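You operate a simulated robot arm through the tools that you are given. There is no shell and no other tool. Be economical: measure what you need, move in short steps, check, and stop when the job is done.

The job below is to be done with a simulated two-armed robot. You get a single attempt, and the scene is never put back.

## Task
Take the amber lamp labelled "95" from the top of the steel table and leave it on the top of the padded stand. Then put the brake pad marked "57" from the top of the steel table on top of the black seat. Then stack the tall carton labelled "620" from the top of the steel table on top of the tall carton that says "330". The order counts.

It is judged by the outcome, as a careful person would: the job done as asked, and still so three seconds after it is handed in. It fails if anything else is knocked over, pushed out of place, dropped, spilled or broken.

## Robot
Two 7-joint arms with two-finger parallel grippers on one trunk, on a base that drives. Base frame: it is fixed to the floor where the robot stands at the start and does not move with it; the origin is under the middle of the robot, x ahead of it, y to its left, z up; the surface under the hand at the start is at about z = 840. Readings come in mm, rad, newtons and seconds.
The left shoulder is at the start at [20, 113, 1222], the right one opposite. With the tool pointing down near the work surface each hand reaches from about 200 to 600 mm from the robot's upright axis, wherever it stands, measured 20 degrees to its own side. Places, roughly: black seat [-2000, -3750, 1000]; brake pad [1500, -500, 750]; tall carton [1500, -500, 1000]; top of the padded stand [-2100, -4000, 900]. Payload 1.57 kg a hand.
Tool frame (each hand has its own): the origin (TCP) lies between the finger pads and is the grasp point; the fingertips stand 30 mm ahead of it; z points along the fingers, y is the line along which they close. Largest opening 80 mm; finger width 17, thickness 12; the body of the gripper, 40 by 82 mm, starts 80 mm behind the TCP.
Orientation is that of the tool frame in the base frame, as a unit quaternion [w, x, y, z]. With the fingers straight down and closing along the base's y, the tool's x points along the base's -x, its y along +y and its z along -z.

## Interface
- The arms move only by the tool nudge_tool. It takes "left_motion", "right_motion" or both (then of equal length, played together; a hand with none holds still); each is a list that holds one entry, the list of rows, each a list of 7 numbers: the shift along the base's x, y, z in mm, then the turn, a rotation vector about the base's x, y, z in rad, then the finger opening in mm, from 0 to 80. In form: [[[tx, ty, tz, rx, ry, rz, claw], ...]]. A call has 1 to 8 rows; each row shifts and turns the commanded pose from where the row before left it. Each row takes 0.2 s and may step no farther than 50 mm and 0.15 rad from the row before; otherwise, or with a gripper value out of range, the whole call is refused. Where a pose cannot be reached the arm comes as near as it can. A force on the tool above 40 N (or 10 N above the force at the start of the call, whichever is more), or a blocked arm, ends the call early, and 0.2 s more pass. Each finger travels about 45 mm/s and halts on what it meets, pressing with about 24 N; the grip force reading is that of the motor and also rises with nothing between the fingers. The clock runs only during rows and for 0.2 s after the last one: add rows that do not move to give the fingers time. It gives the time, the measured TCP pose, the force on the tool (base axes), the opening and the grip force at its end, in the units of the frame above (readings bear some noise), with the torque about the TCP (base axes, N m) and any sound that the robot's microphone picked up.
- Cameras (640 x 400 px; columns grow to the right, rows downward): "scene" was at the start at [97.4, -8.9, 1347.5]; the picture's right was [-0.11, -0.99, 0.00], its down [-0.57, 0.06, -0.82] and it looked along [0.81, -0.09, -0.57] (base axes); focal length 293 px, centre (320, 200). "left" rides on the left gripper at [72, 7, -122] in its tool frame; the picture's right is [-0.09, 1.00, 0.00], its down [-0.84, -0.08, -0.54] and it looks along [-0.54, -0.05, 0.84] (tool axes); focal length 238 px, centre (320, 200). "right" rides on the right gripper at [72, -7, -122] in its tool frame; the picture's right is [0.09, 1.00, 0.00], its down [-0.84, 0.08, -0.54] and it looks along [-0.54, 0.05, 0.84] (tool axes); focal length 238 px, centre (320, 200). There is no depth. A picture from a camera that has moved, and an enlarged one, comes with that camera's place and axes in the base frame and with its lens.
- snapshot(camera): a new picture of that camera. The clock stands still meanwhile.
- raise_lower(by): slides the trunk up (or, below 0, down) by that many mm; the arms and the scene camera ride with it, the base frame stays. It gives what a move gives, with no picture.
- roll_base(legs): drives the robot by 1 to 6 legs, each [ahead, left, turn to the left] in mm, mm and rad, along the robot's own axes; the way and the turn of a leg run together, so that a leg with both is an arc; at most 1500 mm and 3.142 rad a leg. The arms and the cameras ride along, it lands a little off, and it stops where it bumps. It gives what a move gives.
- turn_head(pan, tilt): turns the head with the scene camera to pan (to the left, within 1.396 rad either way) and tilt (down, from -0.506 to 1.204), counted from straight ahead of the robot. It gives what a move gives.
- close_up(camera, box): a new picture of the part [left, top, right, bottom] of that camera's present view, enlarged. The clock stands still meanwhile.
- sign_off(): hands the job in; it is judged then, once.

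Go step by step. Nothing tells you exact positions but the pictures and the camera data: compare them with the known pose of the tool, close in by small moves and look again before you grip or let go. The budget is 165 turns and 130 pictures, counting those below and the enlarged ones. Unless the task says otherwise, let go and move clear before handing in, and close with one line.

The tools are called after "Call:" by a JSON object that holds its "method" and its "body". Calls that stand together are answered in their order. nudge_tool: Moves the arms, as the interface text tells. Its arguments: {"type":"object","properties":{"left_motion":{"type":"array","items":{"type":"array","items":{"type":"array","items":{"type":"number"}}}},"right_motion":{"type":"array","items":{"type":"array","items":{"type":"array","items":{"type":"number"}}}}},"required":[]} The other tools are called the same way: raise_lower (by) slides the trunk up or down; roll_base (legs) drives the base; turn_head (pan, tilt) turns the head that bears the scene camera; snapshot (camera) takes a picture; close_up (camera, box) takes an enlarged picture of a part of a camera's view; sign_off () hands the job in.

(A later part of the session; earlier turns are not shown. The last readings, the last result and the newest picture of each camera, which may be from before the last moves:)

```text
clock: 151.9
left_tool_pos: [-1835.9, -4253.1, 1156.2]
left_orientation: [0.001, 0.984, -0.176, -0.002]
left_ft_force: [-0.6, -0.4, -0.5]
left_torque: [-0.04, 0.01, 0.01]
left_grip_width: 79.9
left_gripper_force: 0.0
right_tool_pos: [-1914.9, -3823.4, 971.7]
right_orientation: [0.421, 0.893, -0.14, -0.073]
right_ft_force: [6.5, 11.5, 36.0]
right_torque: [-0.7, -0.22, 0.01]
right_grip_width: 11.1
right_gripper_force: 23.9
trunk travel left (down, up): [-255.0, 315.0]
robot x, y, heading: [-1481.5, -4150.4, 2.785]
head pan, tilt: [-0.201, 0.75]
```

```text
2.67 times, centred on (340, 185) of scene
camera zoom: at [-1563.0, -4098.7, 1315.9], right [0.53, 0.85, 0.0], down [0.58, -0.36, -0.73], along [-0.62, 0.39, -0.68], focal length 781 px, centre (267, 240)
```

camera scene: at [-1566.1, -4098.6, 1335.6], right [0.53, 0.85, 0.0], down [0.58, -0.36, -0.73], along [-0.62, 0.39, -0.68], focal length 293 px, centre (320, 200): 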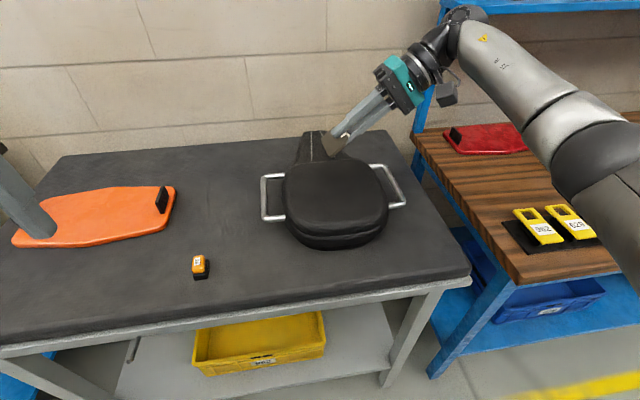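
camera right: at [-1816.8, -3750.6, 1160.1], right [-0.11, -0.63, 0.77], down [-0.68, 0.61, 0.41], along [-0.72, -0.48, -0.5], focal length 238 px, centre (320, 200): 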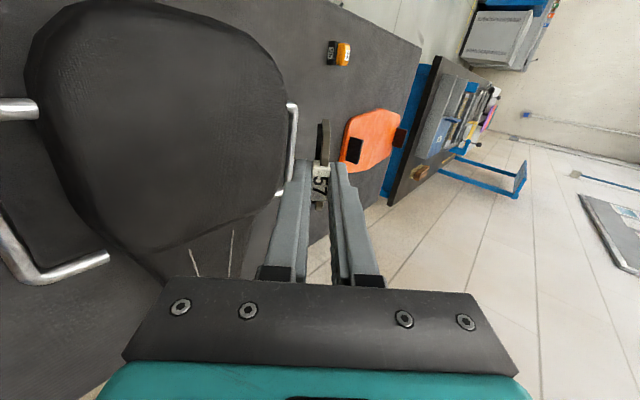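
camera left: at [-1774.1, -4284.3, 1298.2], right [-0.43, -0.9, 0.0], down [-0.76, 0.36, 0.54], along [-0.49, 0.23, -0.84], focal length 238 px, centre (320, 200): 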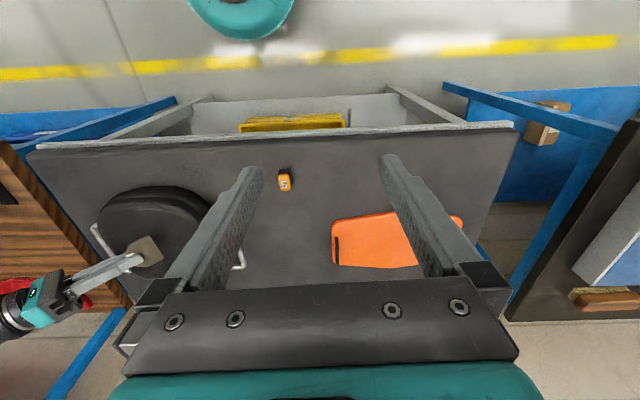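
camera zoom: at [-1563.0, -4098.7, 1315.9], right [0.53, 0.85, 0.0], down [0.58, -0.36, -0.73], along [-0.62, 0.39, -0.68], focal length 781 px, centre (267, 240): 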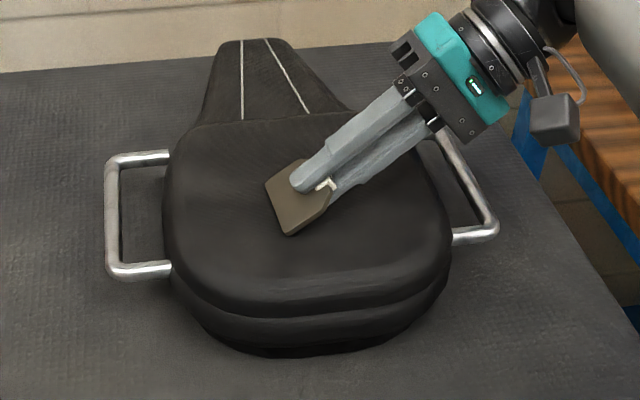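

Contact came sooner than thought (seat top ~938). Easing back up to light contact.

Call:
{"method": "raise_lower", "body": {"by": 11}}

Call:
{"method": "close_up", "body": {"camera": "right", "box": [200, 60, 440, 300]}}

Call:
{"method": "close_up", "body": {"camera": "left", "box": [70, 170, 230, 330]}}

```text
clock: 152.5
left_tool_pos: [-1839.9, -4252.0, 1166.1]
left_orientation: [0.0, 0.985, -0.175, 0.0]
left_ft_force: [0.5, -0.4, -0.4]
left_torque: [0.03, -0.02, -0.03]
left_grip_width: 80.1
left_gripper_force: 0.1
right_tool_pos: [-1915.9, -3826.1, 974.6]
right_orientation: [0.418, 0.895, -0.142, -0.065]
right_ft_force: [-5.8, 2.1, 8.1]
right_torque: [-0.18, 0.4, -0.2]
right_grip_width: 10.6
right_gripper_force: 24.0
trunk travel left (down, up): [-266.0, 304.0]
robot x, y, heading: [-1491.3, -4147.9, 2.79]
head pan, tilt: [-0.201, 0.75]
```

```text
1.67 times, centred on (320, 180) of right
camera zoom: at [-1817.0, -3753.9, 1046.6], right [-0.11, -0.64, 0.76], down [-0.68, 0.61, 0.41], along [-0.72, -0.48, -0.5], focal length 397 px, centre (320, 233)
```

zoom: 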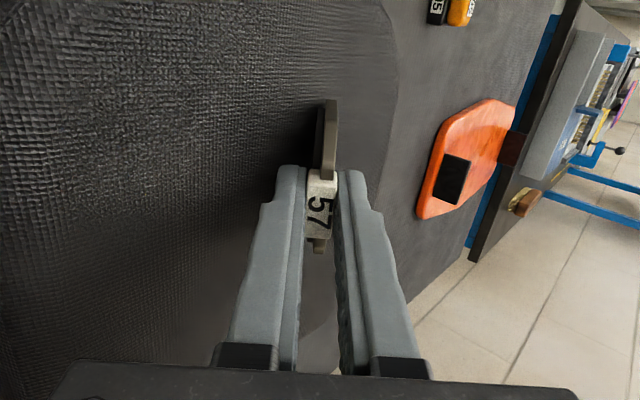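

```text
2.50 times, centred on (150, 250) of left
camera zoom: at [-1774.1, -4284.6, 1289.1], right [-0.43, -0.9, 0.0], down [-0.76, 0.36, 0.54], along [-0.49, 0.23, -0.84], focal length 596 px, centre (745, 75)
```

zoom: 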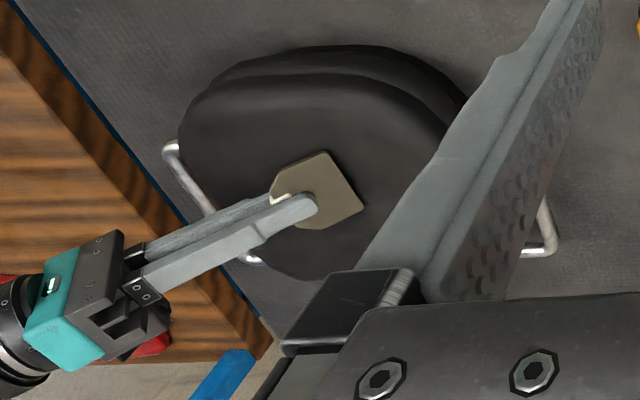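

Light contact now. Opening the fingers a little while easing up, then looking before withdrawing.

Call:
{"method": "nudge_tool", "body": {"right_motion": [[[0, 0, 2, 0, 0, 0, 14], [0, 0, 2, 0, 0, 0, 18], [0, 0, 0, 0, 0, 0, 22], [0, 0, 0, 0, 0, 0, 22]]]}}

Call:
{"method": "close_up", "body": {"camera": "scene", "box": [250, 110, 430, 260]}}

Call:
{"method": "close_up", "body": {"camera": "right", "box": [200, 60, 440, 300]}}

```text
clock: 153.5
left_tool_pos: [-1839.5, -4252.5, 1165.9]
left_orientation: [0.0, 0.984, -0.176, 0.0]
left_ft_force: [-0.4, 0.5, -0.2]
left_torque: [0.0, 0.0, -0.02]
left_grip_width: 79.8
left_gripper_force: 0.0
right_tool_pos: [-1914.4, -3825.1, 978.5]
right_orientation: [0.418, 0.895, -0.142, -0.065]
right_ft_force: [0.2, 1.0, -1.0]
right_torque: [0.0, 0.02, 0.01]
right_grip_width: 22.2
right_gripper_force: 0.6
trunk travel left (down, up): [-266.0, 304.0]
robot x, y, heading: [-1485.1, -4146.7, 2.787]
head pan, tilt: [-0.201, 0.75]
```

```text
2.67 times, centred on (340, 185) of scene
camera zoom: at [-1566.2, -4098.6, 1326.5], right [0.53, 0.85, 0.0], down [0.58, -0.36, -0.73], along [-0.62, 0.39, -0.68], focal length 781 px, centre (267, 240)
```

zoom: 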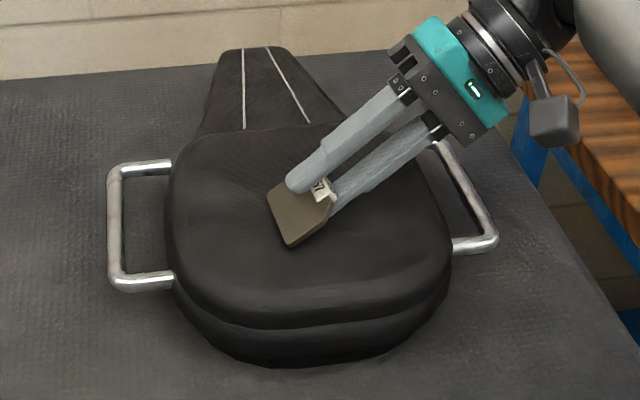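

```text
1.67 times, centred on (320, 180) of right
camera zoom: at [-1816.1, -3752.8, 1051.7], right [-0.11, -0.64, 0.76], down [-0.68, 0.61, 0.41], along [-0.72, -0.48, -0.5], focal length 397 px, centre (320, 233)
```

zoom: 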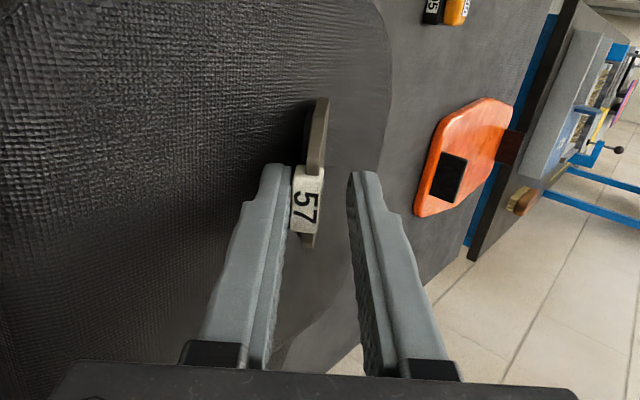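

The pad leans on the lower finger with its edge on the seat. I'll withdraw along the finger direction.

Call:
{"method": "nudge_tool", "body": {"right_motion": [[[10, 33, 29, 0, 0, 0, 22], [10, 33, 29, 0, 0, 0, 22], [0, 0, 0, 0, 0, 0, 22]]]}}

Call:
{"method": "close_up", "body": {"camera": "scene", "box": [250, 110, 430, 260]}}

```text
clock: 154.3
left_tool_pos: [-1837.5, -4252.1, 1167.0]
left_orientation: [0.0, 0.984, -0.175, 0.0]
left_ft_force: [0.5, 0.2, -0.2]
left_torque: [0.02, -0.02, -0.02]
left_grip_width: 80.4
left_gripper_force: 0.1
right_tool_pos: [-1904.3, -3800.0, 999.5]
right_orientation: [0.418, 0.894, -0.144, -0.066]
right_ft_force: [-0.1, 0.3, 0.6]
right_torque: [0.01, 0.01, -0.02]
right_grip_width: 21.7
right_gripper_force: 0.1
right hand out of reach, approached as far as the arm can: row 1, 2
trunk travel left (down, up): [-266.0, 304.0]
robot x, y, heading: [-1488.9, -4146.1, 2.787]
head pan, tilt: [-0.201, 0.75]
```

```text
2.67 times, centred on (340, 185) of scene
camera zoom: at [-1566.2, -4098.7, 1326.5], right [0.53, 0.85, 0.0], down [0.58, -0.36, -0.73], along [-0.62, 0.39, -0.68], focal length 781 px, centre (267, 240)
```

zoom: 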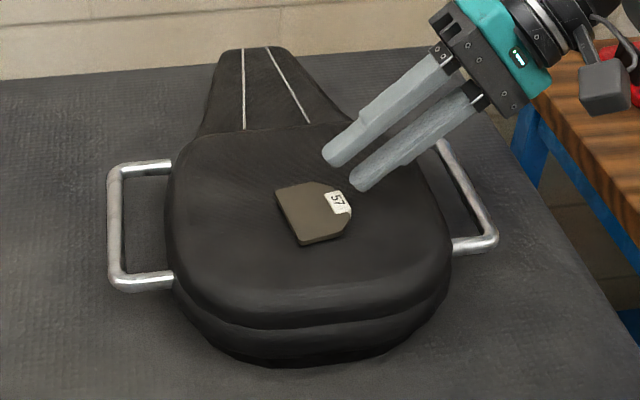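

Pad 57 lies flat in the middle of the seat. Lifting clear and turning the hand back down.

Call:
{"method": "nudge_tool", "body": {"right_motion": [[[3, -2, 40, 0, 0, 0, 22], [3, -2, 40, 0, 0, 0, 22], [15, -5, 35, 0.1385, -0.0447, 0, 22], [20, -7, 20, 0.1385, -0.0447, 0, 22], [20, -7, 20, 0.1385, -0.0447, 0, 22], [20, -7, 10, 0.1385, -0.0447, 0, 22], [20, -7, 0, 0.1385, -0.0447, 0, 22], [20, -7, 0, 0.1385, -0.0447, 0, 22]]]}}

Call:
{"method": "snapshot", "body": {"camera": "scene"}}

```text
clock: 156.1
left_tool_pos: [-1837.5, -4253.3, 1165.9]
left_orientation: [0.0, 0.985, -0.175, 0.0]
left_ft_force: [0.2, -0.1, 0.5]
left_torque: [0.02, 0.01, -0.01]
left_grip_width: 80.1
left_gripper_force: 0.0
right_tool_pos: [-1784.1, -3845.9, 1162.0]
right_orientation: [-0.001, 0.988, -0.158, -0.001]
right_ft_force: [0.2, -0.9, 0.4]
right_torque: [-0.02, 0.01, -0.04]
right_grip_width: 22.0
right_gripper_force: 0.1
trunk travel left (down, up): [-266.0, 304.0]
robot x, y, heading: [-1485.8, -4144.0, 2.788]
head pan, tilt: [-0.201, 0.75]
```

```text
67 pictures are left
camera scene: at [-1566.0, -4099.1, 1326.6], right [0.53, 0.85, 0.0], down [0.58, -0.36, -0.73], along [-0.62, 0.39, -0.68], focal length 293 px, centre (320, 200)
```

scene: 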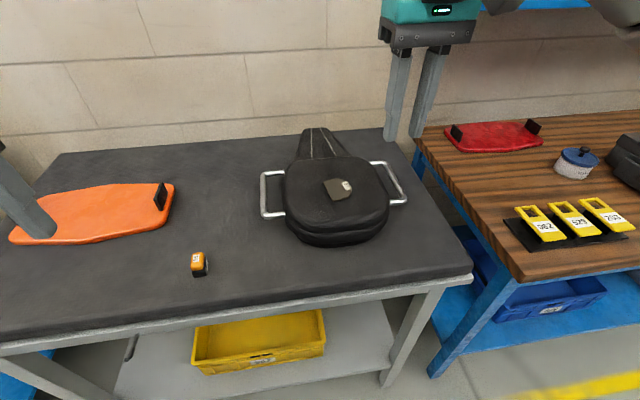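

Both first placements are good (lamp upright, pad on seat). Now I'll back out and return to the steel table for the cartons.

Call:
{"method": "roll_base", "body": {"legs": [[-450, 0, 0], [0, 0, -2.086], [1394, 0, 0], [0, 0, 0.386], [1500, 0, 0], [850, 0, 0]]}}

Call:
{"method": "turn_head", "body": {"pan": 0.1, "tilt": 0.55}}

Call:
{"method": "snapshot", "body": {"camera": "scene"}}

```text
clock: 182.5
left_tool_pos: [1189.3, -1102.6, 1167.1]
left_orientation: [-0.001, -0.496, 0.868, -0.001]
left_ft_force: [0.1, 0.2, -0.1]
left_torque: [0.02, -0.02, 0.03]
left_grip_width: 79.9
left_gripper_force: 0.0
right_tool_pos: [1579.3, -1228.7, 1163.1]
right_orientation: [0.001, -0.513, 0.858, 0.001]
right_ft_force: [0.4, -0.3, 0.0]
right_torque: [-0.01, 0.01, 0.02]
right_grip_width: 21.9
right_gripper_force: 0.1
trunk travel left (down, up): [-266.0, 304.0]
robot x, y, heading: [1228.7, -1468.4, 1.039]
head pan, tilt: [-0.201, 0.75]
```

```text
clock: 183.3
left_tool_pos: [1188.4, -1103.7, 1167.1]
left_orientation: [0.0, -0.497, 0.868, 0.0]
left_ft_force: [-0.5, -0.1, -0.4]
left_torque: [0.01, -0.04, -0.01]
left_grip_width: 80.1
left_gripper_force: 0.0
right_tool_pos: [1579.7, -1228.1, 1162.8]
right_orientation: [0.0, -0.514, 0.858, 0.001]
right_ft_force: [0.0, -0.3, -0.2]
right_torque: [-0.01, 0.01, 0.01]
right_grip_width: 21.9
right_gripper_force: 0.0
trunk travel left (down, up): [-266.0, 304.0]
robot x, y, heading: [1229.6, -1470.4, 1.04]
head pan, tilt: [0.099, 0.55]
```

```text
66 pictures are left
camera scene: at [1272.8, -1377.5, 1343.9], right [0.91, -0.42, 0.0], down [-0.22, -0.47, -0.85], along [0.36, 0.77, -0.52], focal length 293 px, centre (320, 200)
```

scene: 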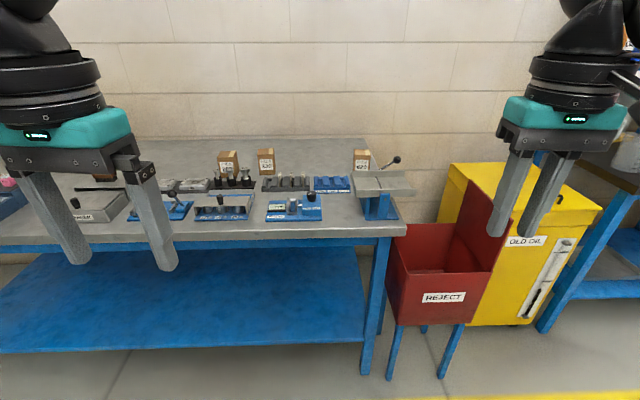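

The reject bin stands flush with the table front, so I can park opposite carton 620 (~(1842, -525)). Moving closer.

Call:
{"method": "roll_base", "body": {"legs": [[0, 0, 0.14], [400, -58, 0]]}}

Call:
{"method": "turn_head", "body": {"pan": 0.0, "tilt": 0.65}}

Call:
{"method": "snapshot", "body": {"camera": "scene"}}

Call:
{"method": "snapshot", "body": {"camera": "right"}}

```text
clock: 186.4
left_tool_pos: [1344.5, -762.3, 1165.8]
left_orientation: [0.0, -0.556, 0.831, 0.001]
left_ft_force: [0.7, -0.4, -0.3]
left_torque: [-0.04, 0.0, 0.01]
left_grip_width: 80.0
left_gripper_force: 0.0
right_tool_pos: [1748.7, -831.8, 1162.9]
right_orientation: [0.0, -0.572, 0.82, 0.0]
right_ft_force: [0.0, 0.0, -0.1]
right_torque: [-0.01, -0.03, -0.01]
right_grip_width: 22.1
right_gripper_force: 0.1
trunk travel left (down, up): [-266.0, 304.0]
robot x, y, heading: [1437.1, -1116.3, 1.171]
head pan, tilt: [0.099, 0.55]
```

```text
clock: 187.1
left_tool_pos: [1344.1, -763.0, 1166.1]
left_orientation: [0.0, -0.556, 0.831, 0.0]
left_ft_force: [-0.6, -0.6, -0.1]
left_torque: [0.0, 0.02, -0.01]
left_grip_width: 79.9
left_gripper_force: 0.1
right_tool_pos: [1747.8, -834.0, 1164.1]
right_orientation: [0.0, -0.572, 0.82, 0.002]
right_ft_force: [0.5, 0.7, -0.6]
right_torque: [-0.02, 0.02, 0.01]
right_grip_width: 22.1
right_gripper_force: 0.0
trunk travel left (down, up): [-266.0, 304.0]
robot x, y, heading: [1438.9, -1117.1, 1.176]
head pan, tilt: [0.0, 0.649]
```

```text
65 pictures are left
camera scene: at [1472.7, -1028.5, 1335.2], right [0.92, -0.38, 0.0], down [-0.23, -0.56, -0.8], along [0.3, 0.74, -0.6], focal length 293 px, centre (320, 200)
```

scene: 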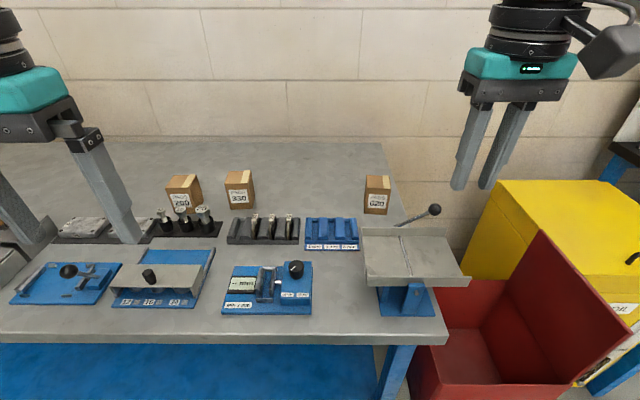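

```text
64 pictures are left
camera right: at [1729.8, -900.9, 1284.7], right [-0.97, 0.26, 0.0], down [0.22, 0.81, 0.54], along [0.14, 0.53, -0.84], focal length 238 px, centre (320, 200)
```

right: 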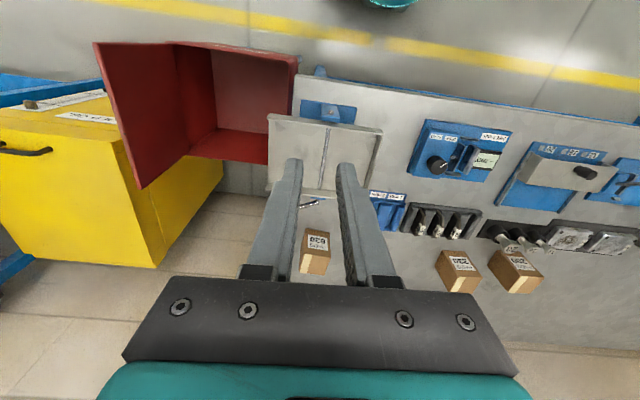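

Call:
{"method": "close_up", "body": {"camera": "scene", "box": [340, 150, 480, 250]}}

Call:
{"method": "close_up", "body": {"camera": "right", "box": [250, 170, 400, 290]}}

Call:
{"method": "close_up", "body": {"camera": "scene", "box": [150, 150, 290, 250]}}

```text
4.00 times, centred on (410, 200) of scene
camera zoom: at [1472.7, -1028.5, 1335.2], right [0.92, -0.38, 0.0], down [-0.23, -0.56, -0.8], along [0.3, 0.74, -0.6], focal length 1172 px, centre (-40, 200)
```

zoom: 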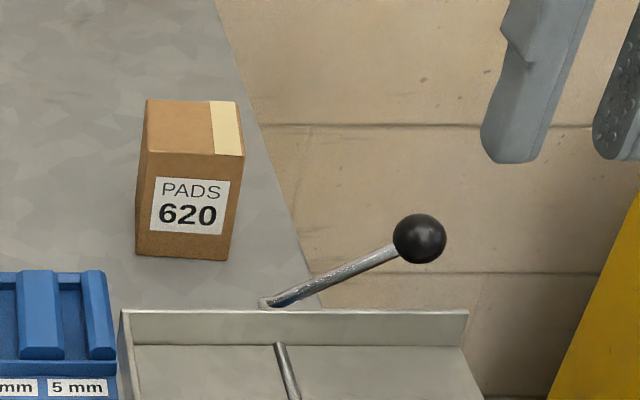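

```text
3.33 times, centred on (325, 230) of right
camera zoom: at [1729.8, -900.9, 1284.7], right [-0.97, 0.26, 0.0], down [0.22, 0.81, 0.54], along [0.14, 0.53, -0.84], focal length 794 px, centre (303, 100)
```

zoom: 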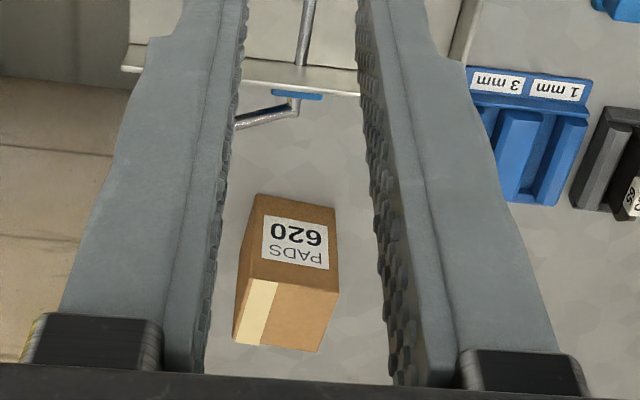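

```text
4.00 times, centred on (220, 200) of scene
camera zoom: at [1472.7, -1028.5, 1335.2], right [0.92, -0.38, 0.0], down [-0.23, -0.56, -0.8], along [0.3, 0.74, -0.6], focal length 1172 px, centre (720, 200)
```

zoom: 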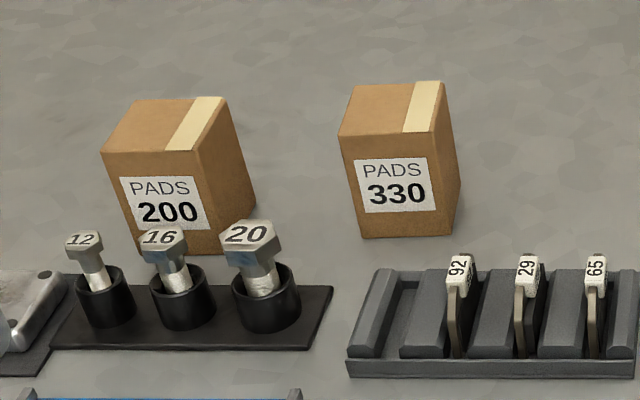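

Carton 620 is ~60×60×82 mm centred near (1845, -508), top ~922, yaw heading ~1.085. The lever behind the press is a hazard; I'll move closer, open the fingers and look at it.

Call:
{"method": "roll_base", "body": {"legs": [[95, 0, 0]]}}

Call:
{"method": "nudge_tool", "body": {"right_motion": [[[-20, 0, 10, 0, 0, 0, 80], [-20, 0, 10, 0, 0, 0, 80], [-20, 0, 10, 0, 0, 0, 80], [0, 0, 0, 0, 0, 0, 80]]]}}

Call:
{"method": "snapshot", "body": {"camera": "right"}}

Call:
{"method": "snapshot", "body": {"camera": "scene"}}

```text
clock: 188.2
left_tool_pos: [1380.4, -673.8, 1166.8]
left_orientation: [0.0, -0.556, 0.831, 0.001]
left_ft_force: [0.2, 0.7, -0.7]
left_torque: [-0.03, 0.02, -0.01]
left_grip_width: 79.9
left_gripper_force: 0.1
right_tool_pos: [1785.0, -743.8, 1162.9]
right_orientation: [0.0, -0.572, 0.82, 0.001]
right_ft_force: [-0.2, 1.0, 0.4]
right_torque: [-0.01, -0.01, 0.04]
right_grip_width: 21.9
right_gripper_force: 0.1
trunk travel left (down, up): [-266.0, 304.0]
robot x, y, heading: [1470.3, -1032.3, 1.172]
head pan, tilt: [0.0, 0.649]
```

```text
clock: 189.2
left_tool_pos: [1381.4, -675.8, 1166.3]
left_orientation: [0.0, -0.556, 0.831, 0.001]
left_ft_force: [0.1, -0.4, -0.1]
left_torque: [0.03, -0.01, -0.01]
left_grip_width: 80.1
left_gripper_force: 0.0
right_tool_pos: [1723.4, -746.8, 1192.6]
right_orientation: [0.001, -0.572, 0.82, 0.001]
right_ft_force: [0.3, 1.3, 0.0]
right_torque: [0.0, -0.02, -0.04]
right_grip_width: 80.1
right_gripper_force: 0.1
trunk travel left (down, up): [-266.0, 304.0]
robot x, y, heading: [1475.4, -1032.6, 1.179]
head pan, tilt: [0.0, 0.649]
```

```text
60 pictures are left
camera right: at [1705.1, -814.1, 1314.3], right [-0.97, 0.26, 0.0], down [0.22, 0.81, 0.54], along [0.14, 0.53, -0.84], focal length 238 px, centre (320, 200)
```

right: 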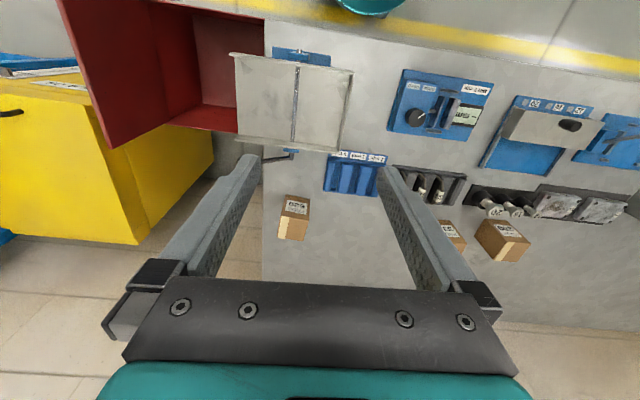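

```text
59 pictures are left
camera scene: at [1509.0, -941.7, 1335.1], right [0.92, -0.38, 0.0], down [-0.23, -0.56, -0.8], along [0.31, 0.74, -0.6], focal length 293 px, centre (320, 200)
```

scene: 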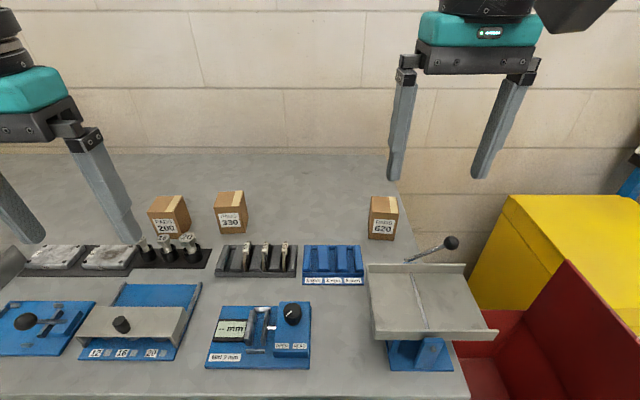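

The lever knob is at about (1840, -706, 986) — about 88 mm right of my approach line. I'll tilt the hand forward 26°, turn to the carton's yaw, and come above it.

Call:
{"method": "nudge_tool", "body": {"right_motion": [[[15.2, 29.9, -15, 0, 0, -0.133, 80], [15.2, 29.9, -15, 0.131, -0.069, 0, 80], [15.2, 29.9, -20, 0.131, -0.069, 0, 80], [15.2, 29.9, -25, 0.131, -0.069, 0, 80], [15.2, 29.9, -25, 0, 0, 0, 80], [15.2, 29.9, -25, 0, 0, 0, 80], [15.2, 29.9, -25, 0, 0, 0, 80], [15.2, 29.9, -25, 0, 0, 0, 80]]]}}

Call:
{"method": "snapshot", "body": {"camera": "right"}}

Call:
{"method": "snapshot", "body": {"camera": "scene"}}

```text
clock: 191.0
left_tool_pos: [1380.1, -675.6, 1166.5]
left_orientation: [0.0, -0.556, 0.831, 0.0]
left_ft_force: [0.4, -0.2, 0.2]
left_torque: [-0.01, 0.01, 0.0]
left_grip_width: 80.0
left_gripper_force: 0.0
right_tool_pos: [1846.9, -504.7, 1015.7]
right_orientation: [0.189, -0.504, 0.835, 0.114]
right_ft_force: [0.1, 0.7, 0.1]
right_torque: [-0.02, -0.01, 0.0]
right_grip_width: 79.8
right_gripper_force: 0.1
trunk travel left (down, up): [-266.0, 304.0]
robot x, y, heading: [1468.7, -1028.1, 1.173]
head pan, tilt: [0.0, 0.649]
```

```text
58 pictures are left
camera right: at [1798.4, -611.0, 1094.3], right [-0.92, 0.39, -0.04], down [0.17, 0.5, 0.85], along [0.35, 0.78, -0.53], focal length 238 px, centre (320, 200)
```

right: 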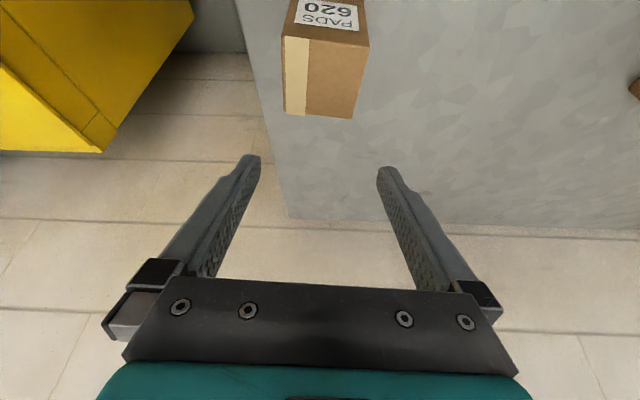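

```text
57 pictures are left
camera scene: at [1508.6, -941.0, 1335.1], right [0.92, -0.38, 0.0], down [-0.23, -0.56, -0.8], along [0.3, 0.74, -0.6], focal length 293 px, centre (320, 200)
```

scene: 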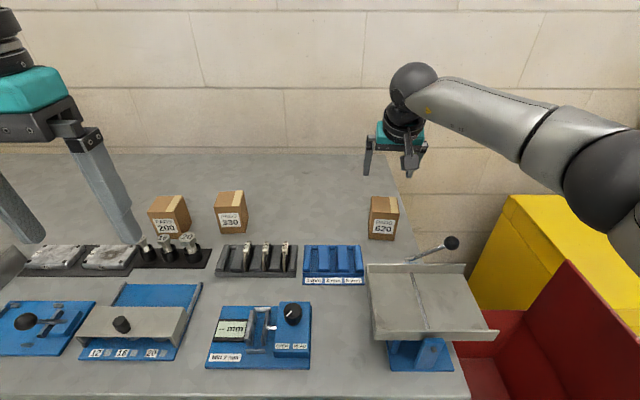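

Centre confirmed at (1846, -513). Adjusting slightly and descending around the carton.

Call:
{"method": "nudge_tool", "body": {"right_motion": [[[-4, -12, -25, 0, 0, 0, 80], [0, 0, -30, 0, 0, 0, 80], [0, 0, 0, 0, 0, 0, 80]]]}}

Call:
{"method": "snapshot", "body": {"camera": "right"}}

Call:
{"method": "close_up", "body": {"camera": "scene", "box": [330, 100, 480, 290]}}

```text
clock: 191.8
left_tool_pos: [1379.9, -675.2, 1166.7]
left_orientation: [0.0, -0.556, 0.831, 0.0]
left_ft_force: [0.8, -0.1, -0.1]
left_torque: [-0.01, 0.01, -0.02]
left_grip_width: 80.2
left_gripper_force: 0.1
right_tool_pos: [1842.2, -518.3, 961.6]
right_orientation: [0.19, -0.504, 0.835, 0.115]
right_ft_force: [-0.5, 0.5, 0.8]
right_torque: [0.03, -0.04, -0.03]
right_grip_width: 80.0
right_gripper_force: 0.0
trunk travel left (down, up): [-266.0, 304.0]
robot x, y, heading: [1469.5, -1033.9, 1.177]
head pan, tilt: [0.0, 0.649]
```

```text
56 pictures are left
camera right: at [1793.4, -623.6, 1039.8], right [-0.92, 0.39, -0.04], down [0.18, 0.5, 0.85], along [0.35, 0.78, -0.52], focal length 238 px, centre (320, 200)
```

right: 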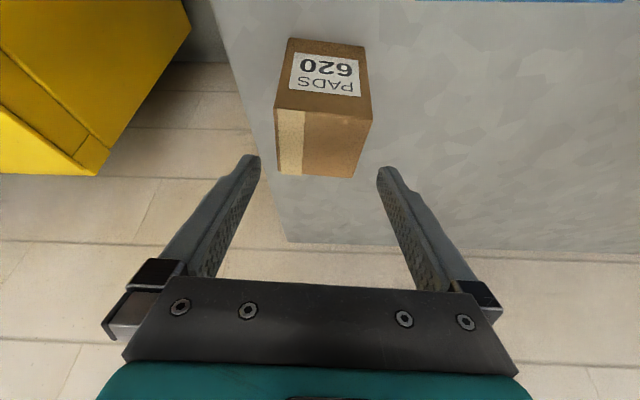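

```text
2.11 times, centred on (405, 195) of scene
camera zoom: at [1508.8, -941.7, 1335.1], right [0.92, -0.38, 0.0], down [-0.23, -0.56, -0.8], along [0.31, 0.74, -0.6], focal length 617 px, centre (141, 210)
```

zoom: 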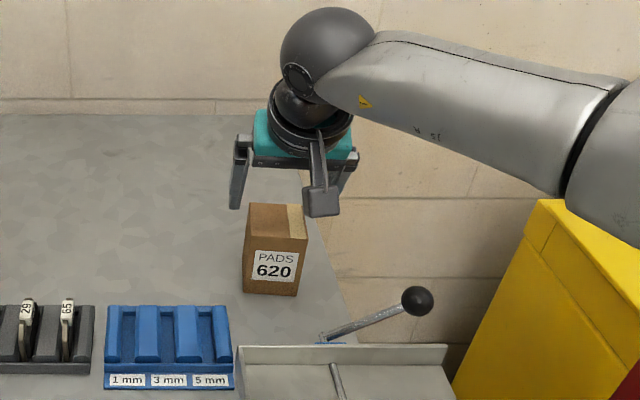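

Call:
{"method": "nudge_tool", "body": {"right_motion": [[[0, 0, -25, 0, 0, 0, 80], [0, 0, -25, 0, 0, 0, 80], [0, 0, -18, 0, 0, 0, 80], [0, 0, 0, 0, 0, 0, 80]]]}}

Call:
{"method": "snapshot", "body": {"camera": "right"}}

Call:
{"method": "close_up", "body": {"camera": "scene", "box": [330, 100, 480, 290]}}

```text
clock: 192.8
left_tool_pos: [1379.1, -676.6, 1166.9]
left_orientation: [0.0, -0.556, 0.831, 0.0]
left_ft_force: [-0.3, -0.5, 0.3]
left_torque: [-0.01, 0.02, -0.01]
left_grip_width: 80.1
left_gripper_force: 0.0
right_tool_pos: [1842.6, -519.6, 894.2]
right_orientation: [0.19, -0.503, 0.835, 0.115]
right_ft_force: [0.3, 1.1, 0.8]
right_torque: [-0.01, 0.0, -0.03]
right_grip_width: 79.9
right_gripper_force: 0.1
trunk travel left (down, up): [-266.0, 304.0]
robot x, y, heading: [1468.6, -1030.2, 1.179]
head pan, tilt: [0.0, 0.649]
```

```text
54 pictures are left
camera right: at [1794.1, -623.7, 972.5], right [-0.92, 0.39, -0.04], down [0.18, 0.5, 0.85], along [0.35, 0.78, -0.52], focal length 238 px, centre (320, 200)
```

right: 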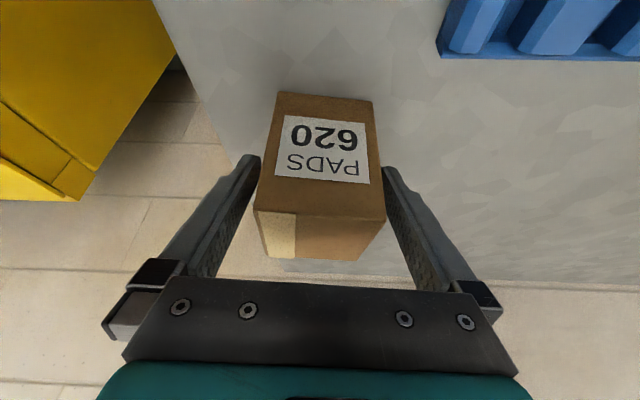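

```text
2.11 times, centred on (405, 195) of scene
camera zoom: at [1508.7, -941.7, 1335.1], right [0.92, -0.38, 0.0], down [-0.23, -0.56, -0.8], along [0.31, 0.74, -0.6], focal length 617 px, centre (141, 210)
```

zoom: 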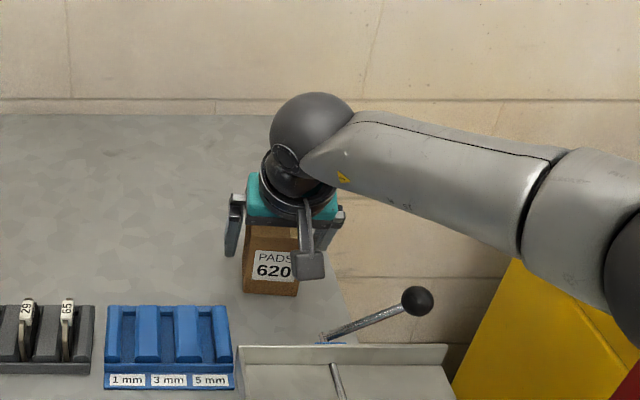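

The fingers flank the carton evenly. Closing.

Call:
{"method": "nudge_tool", "body": {"right_motion": [[[0, 0, 0, 0, 0, 0, 68], [0, 0, 0, 0, 0, 0, 60], [0, 0, 0, 0, 0, 0, 50], [0, 0, 0, 0, 0, 0, 50], [0, 0, 0, 0, 0, 0, 50]]]}}

Call:
{"method": "snapshot", "body": {"camera": "right"}}

```text
clock: 194.0
left_tool_pos: [1380.6, -676.3, 1167.0]
left_orientation: [-0.001, -0.556, 0.831, 0.002]
left_ft_force: [-0.4, 0.2, -0.4]
left_torque: [0.01, 0.0, -0.01]
left_grip_width: 80.3
left_gripper_force: 0.1
right_tool_pos: [1843.0, -517.6, 894.2]
right_orientation: [0.189, -0.503, 0.835, 0.115]
right_ft_force: [0.6, -0.4, -0.5]
right_torque: [-0.02, -0.06, -0.02]
right_grip_width: 59.7
right_gripper_force: 24.6
trunk travel left (down, up): [-266.0, 304.0]
robot x, y, heading: [1469.4, -1033.1, 1.175]
head pan, tilt: [0.0, 0.649]
```

```text
52 pictures are left
camera right: at [1794.0, -623.7, 972.7], right [-0.92, 0.39, -0.04], down [0.18, 0.5, 0.85], along [0.35, 0.78, -0.53], focal length 238 px, centre (320, 200)
```

right: 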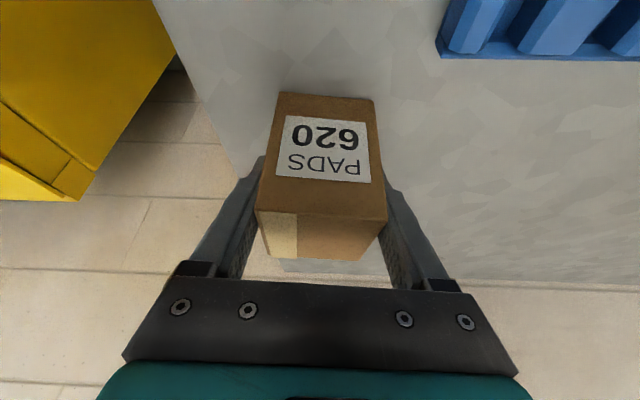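

Gripped at 59.7 mm. Lifting straight up.

Call:
{"method": "nudge_tool", "body": {"right_motion": [[[0, 0, 10, 0, 0, 0, 50], [0, 0, 20, 0, 0, 0, 50], [0, 0, 30, 0, 0, 0, 50], [0, 0, 40, 0, 0, 0, 50], [0, 0, 40, 0, 0, 0, 50], [0, 0, 40, 0, 0, 0, 50], [0, 0, 20, 0, 0, 0, 50]]]}}

Call:
{"method": "snapshot", "body": {"camera": "right"}}

Call:
{"method": "snapshot", "body": {"camera": "scene"}}

```text
clock: 195.6
left_tool_pos: [1380.1, -674.6, 1166.3]
left_orientation: [0.0, -0.555, 0.832, 0.001]
left_ft_force: [0.2, -0.3, 0.2]
left_torque: [-0.02, -0.03, -0.01]
left_grip_width: 80.1
left_gripper_force: 0.0
right_tool_pos: [1842.7, -520.1, 1096.2]
right_orientation: [0.188, -0.505, 0.834, 0.116]
right_ft_force: [0.0, -0.3, -1.6]
right_torque: [0.04, -0.03, 0.0]
right_grip_width: 59.7
right_gripper_force: 23.6
trunk travel left (down, up): [-266.0, 304.0]
robot x, y, heading: [1473.2, -1036.3, 1.182]
head pan, tilt: [0.0, 0.649]
```

```text
51 pictures are left
camera right: at [1794.5, -624.4, 1175.2], right [-0.92, 0.39, -0.04], down [0.18, 0.5, 0.85], along [0.35, 0.78, -0.53], focal length 238 px, centre (320, 200)
```

right: 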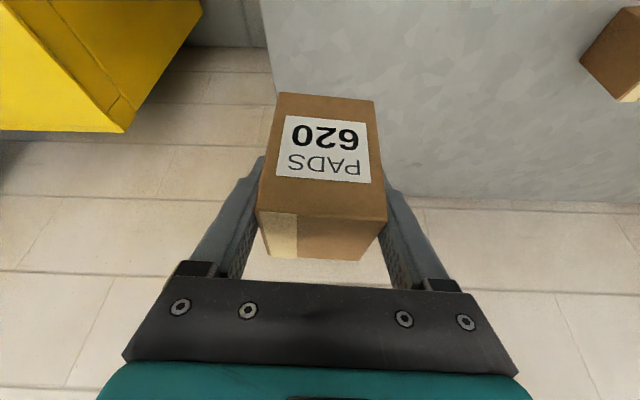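

```text
50 pictures are left
camera scene: at [1508.8, -941.6, 1335.1], right [0.92, -0.38, 0.0], down [-0.23, -0.56, -0.8], along [0.3, 0.74, -0.6], focal length 293 px, centre (320, 200)
```

scene: 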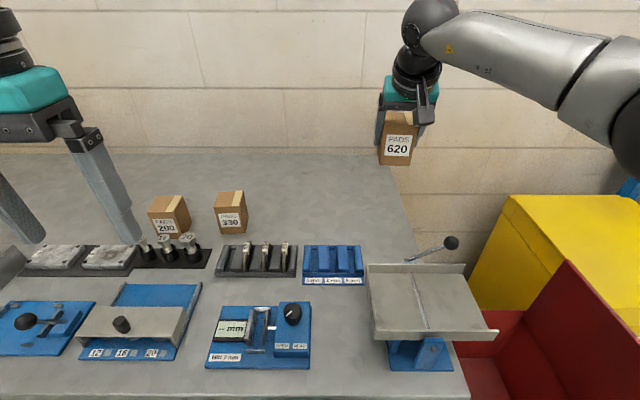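

Carton 620 is held upright. I'll slide the base left so that the hand comes over carton 330.

Call:
{"method": "roll_base", "body": {"legs": [[0, 345, 0]]}}

Call:
{"method": "turn_head", "body": {"pan": -0.1, "tilt": 0.65}}

Call:
{"method": "snapshot", "body": {"camera": "scene"}}

Call:
{"method": "snapshot", "body": {"camera": "right"}}

```text
clock: 197.9
left_tool_pos: [1064.0, -542.3, 1166.2]
left_orientation: [0.0, -0.554, 0.832, 0.0]
left_ft_force: [0.0, -0.4, -0.9]
left_torque: [-0.04, 0.02, 0.01]
left_grip_width: 79.9
left_gripper_force: 0.1
right_tool_pos: [1528.2, -388.8, 1095.6]
right_orientation: [0.189, -0.502, 0.836, 0.115]
right_ft_force: [-0.2, -1.0, -1.1]
right_torque: [-0.02, -0.02, -0.05]
right_grip_width: 59.6
right_gripper_force: 24.4
trunk travel left (down, up): [-266.0, 304.0]
robot x, y, heading: [1151.6, -899.8, 1.175]
head pan, tilt: [0.0, 0.649]
```

```text
clock: 198.5
left_tool_pos: [1064.4, -543.6, 1165.1]
left_orientation: [0.0, -0.554, 0.832, 0.001]
left_ft_force: [0.6, 0.2, 0.2]
left_torque: [0.02, 0.01, -0.01]
left_grip_width: 80.1
left_gripper_force: 0.0
right_tool_pos: [1529.8, -388.1, 1095.9]
right_orientation: [0.19, -0.502, 0.836, 0.114]
right_ft_force: [-0.1, -0.4, -1.5]
right_torque: [0.0, -0.01, -0.04]
right_grip_width: 59.8
right_gripper_force: 23.6
trunk travel left (down, up): [-266.0, 304.0]
robot x, y, heading: [1152.8, -900.4, 1.175]
head pan, tilt: [-0.099, 0.649]
```

```text
49 pictures are left
camera scene: at [1199.8, -813.2, 1335.1], right [0.88, -0.48, 0.0], down [-0.29, -0.53, -0.8], along [0.38, 0.7, -0.6], focal length 293 px, centre (320, 200)
```

scene: 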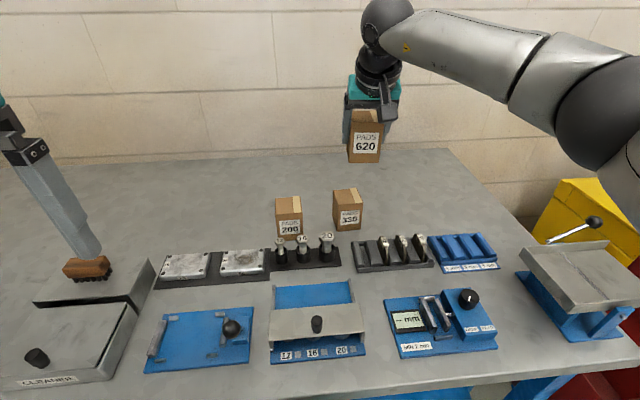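

```text
48 pictures are left
camera right: at [1479.2, -493.4, 1174.5], right [-0.92, 0.4, -0.04], down [0.18, 0.5, 0.85], along [0.35, 0.77, -0.53], focal length 238 px, centre (320, 200)
```

right: 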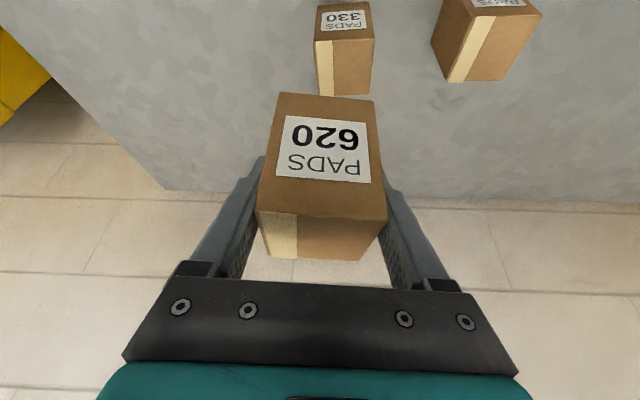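

Call:
{"method": "close_up", "body": {"camera": "right", "box": [290, 0, 390, 110]}}

Call:
{"method": "close_up", "body": {"camera": "scene", "box": [310, 170, 390, 240]}}

```text
3.64 times, centred on (340, 55) of right
camera zoom: at [1479.2, -493.4, 1174.5], right [-0.92, 0.4, -0.04], down [0.18, 0.5, 0.85], along [0.35, 0.77, -0.53], focal length 867 px, centre (247, 727)
```

zoom: 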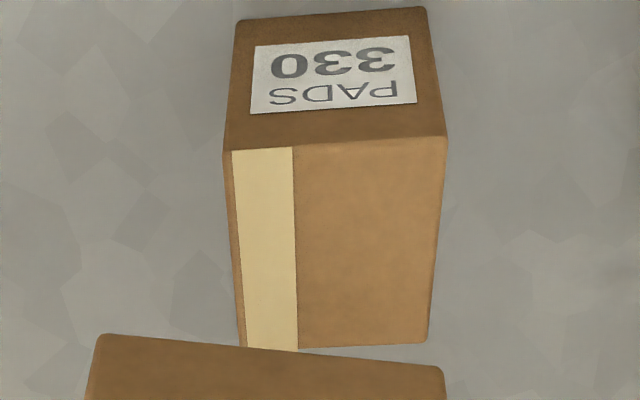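

```text
5.71 times, centred on (350, 205) of scene
camera zoom: at [1199.8, -813.2, 1335.1], right [0.88, -0.48, 0.0], down [-0.29, -0.53, -0.8], along [0.38, 0.7, -0.6], focal length 1674 px, centre (149, 171)
```

zoom: 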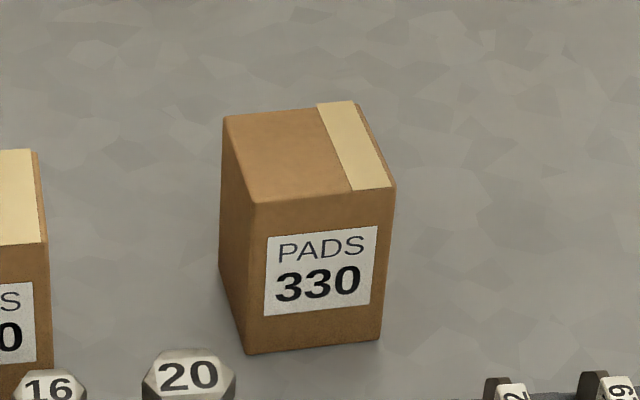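

Carton 330's top centre is near (1522, -355), yaw heading ~1.24. I'll move over it, turning +0.155 rad to align, and come down partway.

Call:
{"method": "nudge_tool", "body": {"right_motion": [[[-4, 14, 0, 0, 0, 0.0775, 50], [-5, 14, 0, 0, 0, 0.0775, 50], [0, 0, -30, 0, 0, 0, 50], [0, 0, -30, 0, 0, 0, 50], [0, 0, 0, 0, 0, 0, 50]]]}}

Call:
{"method": "snapshot", "body": {"camera": "right"}}

Call:
{"method": "close_up", "body": {"camera": "scene", "box": [290, 100, 410, 240]}}

```text
clock: 199.7
left_tool_pos: [1063.3, -542.6, 1166.2]
left_orientation: [-0.001, -0.554, 0.832, 0.002]
left_ft_force: [0.2, 0.3, -0.6]
left_torque: [0.0, 0.0, -0.01]
left_grip_width: 80.0
left_gripper_force: 0.2
right_tool_pos: [1519.9, -359.8, 1037.3]
right_orientation: [0.18, -0.565, 0.795, 0.129]
right_ft_force: [0.1, -0.3, -1.2]
right_torque: [0.02, 0.05, -0.01]
right_grip_width: 59.8
right_gripper_force: 24.2
trunk travel left (down, up): [-266.0, 304.0]
robot x, y, heading: [1158.7, -899.4, 1.174]
head pan, tilt: [-0.099, 0.649]
```

```text
45 pictures are left
camera right: at [1488.0, -472.0, 1114.9], right [-0.97, 0.25, -0.04], down [0.1, 0.52, 0.85], along [0.23, 0.82, -0.52], focal length 238 px, centre (320, 200)
```

right: 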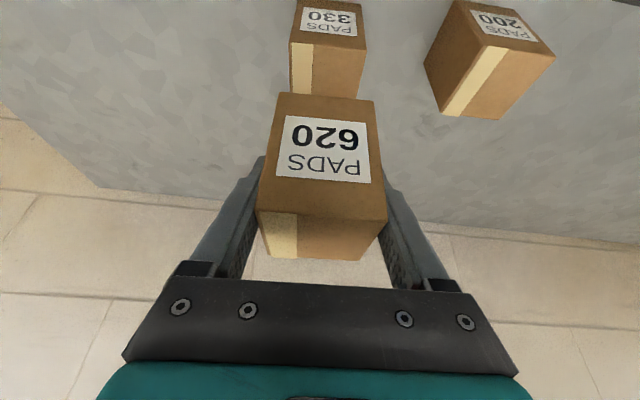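

```text
2.86 times, centred on (350, 170) of scene
camera zoom: at [1199.8, -813.3, 1335.1], right [0.88, -0.48, 0.0], down [-0.29, -0.53, -0.8], along [0.38, 0.7, -0.6], focal length 837 px, centre (234, 286)
```

zoom: 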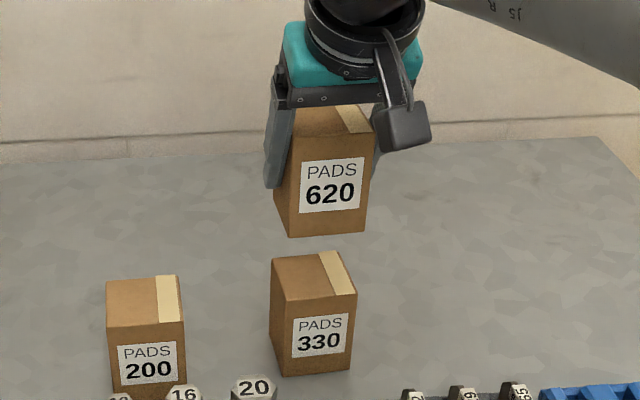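

620 sits squarely over 330 (edges agree within ~1–2 mm). Lowering.

Call:
{"method": "nudge_tool", "body": {"right_motion": [[[0, 0, -30, 0, 0, 0, 50], [0, 0, -15, 0, 0, 0, 50], [0, 0, -6, 0, 0, 0, 50], [0, 0, 0, 0, 0, 0, 50]]]}}

Call:
{"method": "close_up", "body": {"camera": "scene", "box": [290, 120, 410, 240]}}

Call:
{"method": "snapshot", "body": {"camera": "right"}}

```text
clock: 200.7
left_tool_pos: [1064.9, -543.6, 1166.5]
left_orientation: [-0.001, -0.554, 0.833, 0.001]
left_ft_force: [0.6, 0.3, -1.0]
left_torque: [0.0, 0.0, -0.02]
left_grip_width: 80.0
left_gripper_force: 0.1
right_tool_pos: [1519.0, -359.9, 984.7]
right_orientation: [0.18, -0.564, 0.795, 0.129]
right_ft_force: [0.3, -0.5, -2.1]
right_torque: [0.01, 0.02, -0.03]
right_grip_width: 59.8
right_gripper_force: 24.3
trunk travel left (down, up): [-266.0, 304.0]
robot x, y, heading: [1153.9, -900.0, 1.175]
head pan, tilt: [-0.099, 0.649]
```

```text
3.33 times, centred on (350, 180) of scene
camera zoom: at [1199.8, -813.2, 1335.1], right [0.88, -0.48, 0.0], down [-0.29, -0.53, -0.8], along [0.38, 0.7, -0.6], focal length 976 px, centre (220, 267)
```

zoom: 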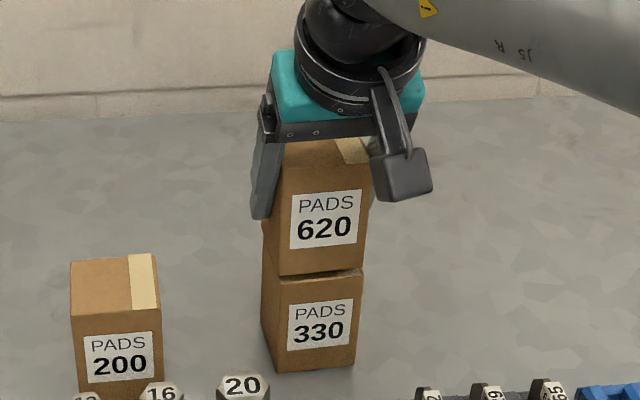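

```text
42 pictures are left
camera right: at [1486.4, -471.8, 1063.0], right [-0.97, 0.25, -0.04], down [0.1, 0.52, 0.85], along [0.23, 0.82, -0.53], focal length 238 px, centre (320, 200)
```

right: 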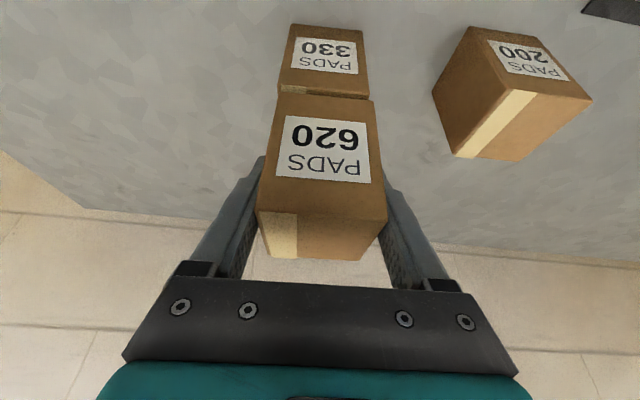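

Call:
{"method": "nudge_tool", "body": {"right_motion": [[[0, 0, -2, 0, 0, 0, 50], [0, 0, -2, 0, 0, 0, 50]]]}}

Call:
{"method": "nudge_tool", "body": {"right_motion": [[[0, 0, -1.5, 0, 0, 0, 50], [0, 0, -1.5, 0, 0, 0, 50]]]}}

Call:
{"method": "close_up", "body": {"camera": "scene", "box": [310, 160, 390, 240]}}

```text
clock: 201.3
left_tool_pos: [1064.4, -544.2, 1167.1]
left_orientation: [-0.001, -0.553, 0.833, 0.0]
left_ft_force: [-0.1, 0.1, 0.5]
left_torque: [0.04, 0.02, -0.01]
left_grip_width: 80.3
left_gripper_force: 0.0
right_tool_pos: [1519.8, -360.2, 981.8]
right_orientation: [0.181, -0.565, 0.795, 0.129]
right_ft_force: [-0.3, 0.8, -1.7]
right_torque: [0.0, 0.01, -0.02]
right_grip_width: 59.6
right_gripper_force: 23.9
trunk travel left (down, up): [-266.0, 304.0]
robot x, y, heading: [1155.0, -903.8, 1.176]
head pan, tilt: [-0.099, 0.649]
```

```text
clock: 201.9
left_tool_pos: [1064.4, -543.5, 1166.8]
left_orientation: [0.001, -0.554, 0.833, 0.002]
left_ft_force: [-0.4, 0.7, 0.2]
left_torque: [-0.01, 0.02, 0.0]
left_grip_width: 80.1
left_gripper_force: 0.0
right_tool_pos: [1519.2, -360.8, 978.5]
right_orientation: [0.181, -0.565, 0.794, 0.13]
right_ft_force: [0.2, -1.1, 4.9]
right_torque: [-0.2, -0.13, -0.04]
right_grip_width: 59.9
right_gripper_force: 24.0
trunk travel left (down, up): [-266.0, 304.0]
robot x, y, heading: [1156.8, -897.8, 1.169]
head pan, tilt: [-0.099, 0.649]
```

```text
5.00 times, centred on (350, 200) of scene
camera zoom: at [1199.6, -813.6, 1335.2], right [0.88, -0.48, 0.0], down [-0.29, -0.53, -0.8], along [0.38, 0.7, -0.6], focal length 1465 px, centre (170, 200)
```

zoom: 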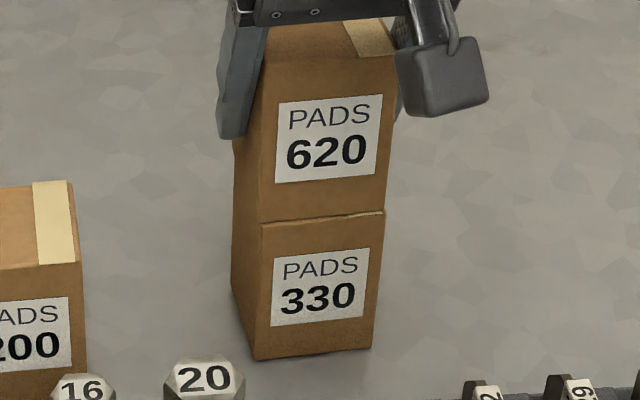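

Contact (~6 N) and well aligned. Opening the fingers slowly.

Call:
{"method": "nudge_tool", "body": {"right_motion": [[[0, 0, -0.5, 0, 0, 0, 60], [0, 0, 0, 0, 0, 0, 64], [0, 0, 0, 0, 0, 0, 70], [0, 0, 0, 0, 0, 0, 78], [0, 0, 0, 0, 0, 0, 78]]]}}

Call:
{"method": "close_up", "body": {"camera": "scene", "box": [310, 140, 390, 240]}}

Call:
{"method": "snapshot", "body": {"camera": "right"}}

```text
clock: 203.1
left_tool_pos: [1063.9, -543.7, 1166.7]
left_orientation: [-0.001, -0.554, 0.833, 0.001]
left_ft_force: [0.2, -0.2, 0.3]
left_torque: [0.02, 0.02, -0.02]
left_grip_width: 80.1
left_gripper_force: 0.1
right_tool_pos: [1520.4, -359.6, 977.9]
right_orientation: [0.18, -0.565, 0.795, 0.129]
right_ft_force: [-0.4, -0.3, 0.2]
right_torque: [0.02, -0.01, 0.01]
right_grip_width: 77.9
right_gripper_force: 0.0
trunk travel left (down, up): [-266.0, 304.0]
robot x, y, heading: [1155.5, -898.2, 1.173]
head pan, tilt: [-0.099, 0.649]
```

```text
4.00 times, centred on (350, 190) of scene
camera zoom: at [1199.8, -813.3, 1335.1], right [0.88, -0.48, 0.0], down [-0.29, -0.53, -0.8], along [0.38, 0.7, -0.6], focal length 1172 px, centre (200, 240)
```

zoom: 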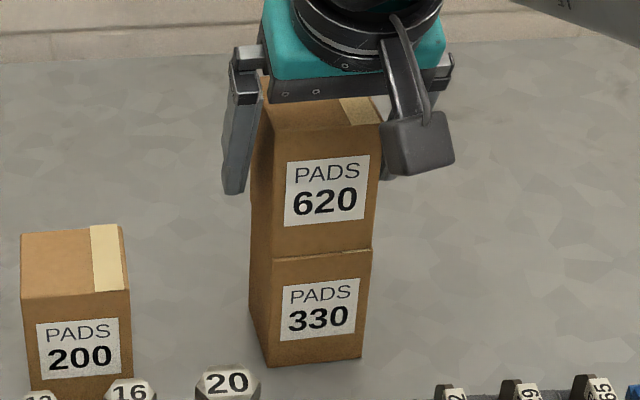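

```text
39 pictures are left
camera right: at [1487.4, -471.6, 1055.9], right [-0.97, 0.25, -0.04], down [0.1, 0.52, 0.85], along [0.23, 0.82, -0.52], focal length 238 px, centre (320, 200)
```

right: 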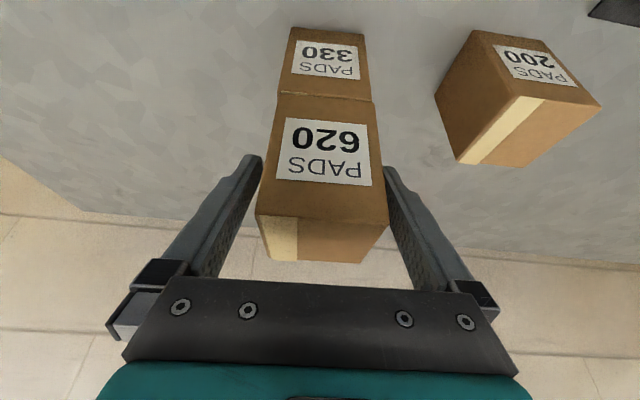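

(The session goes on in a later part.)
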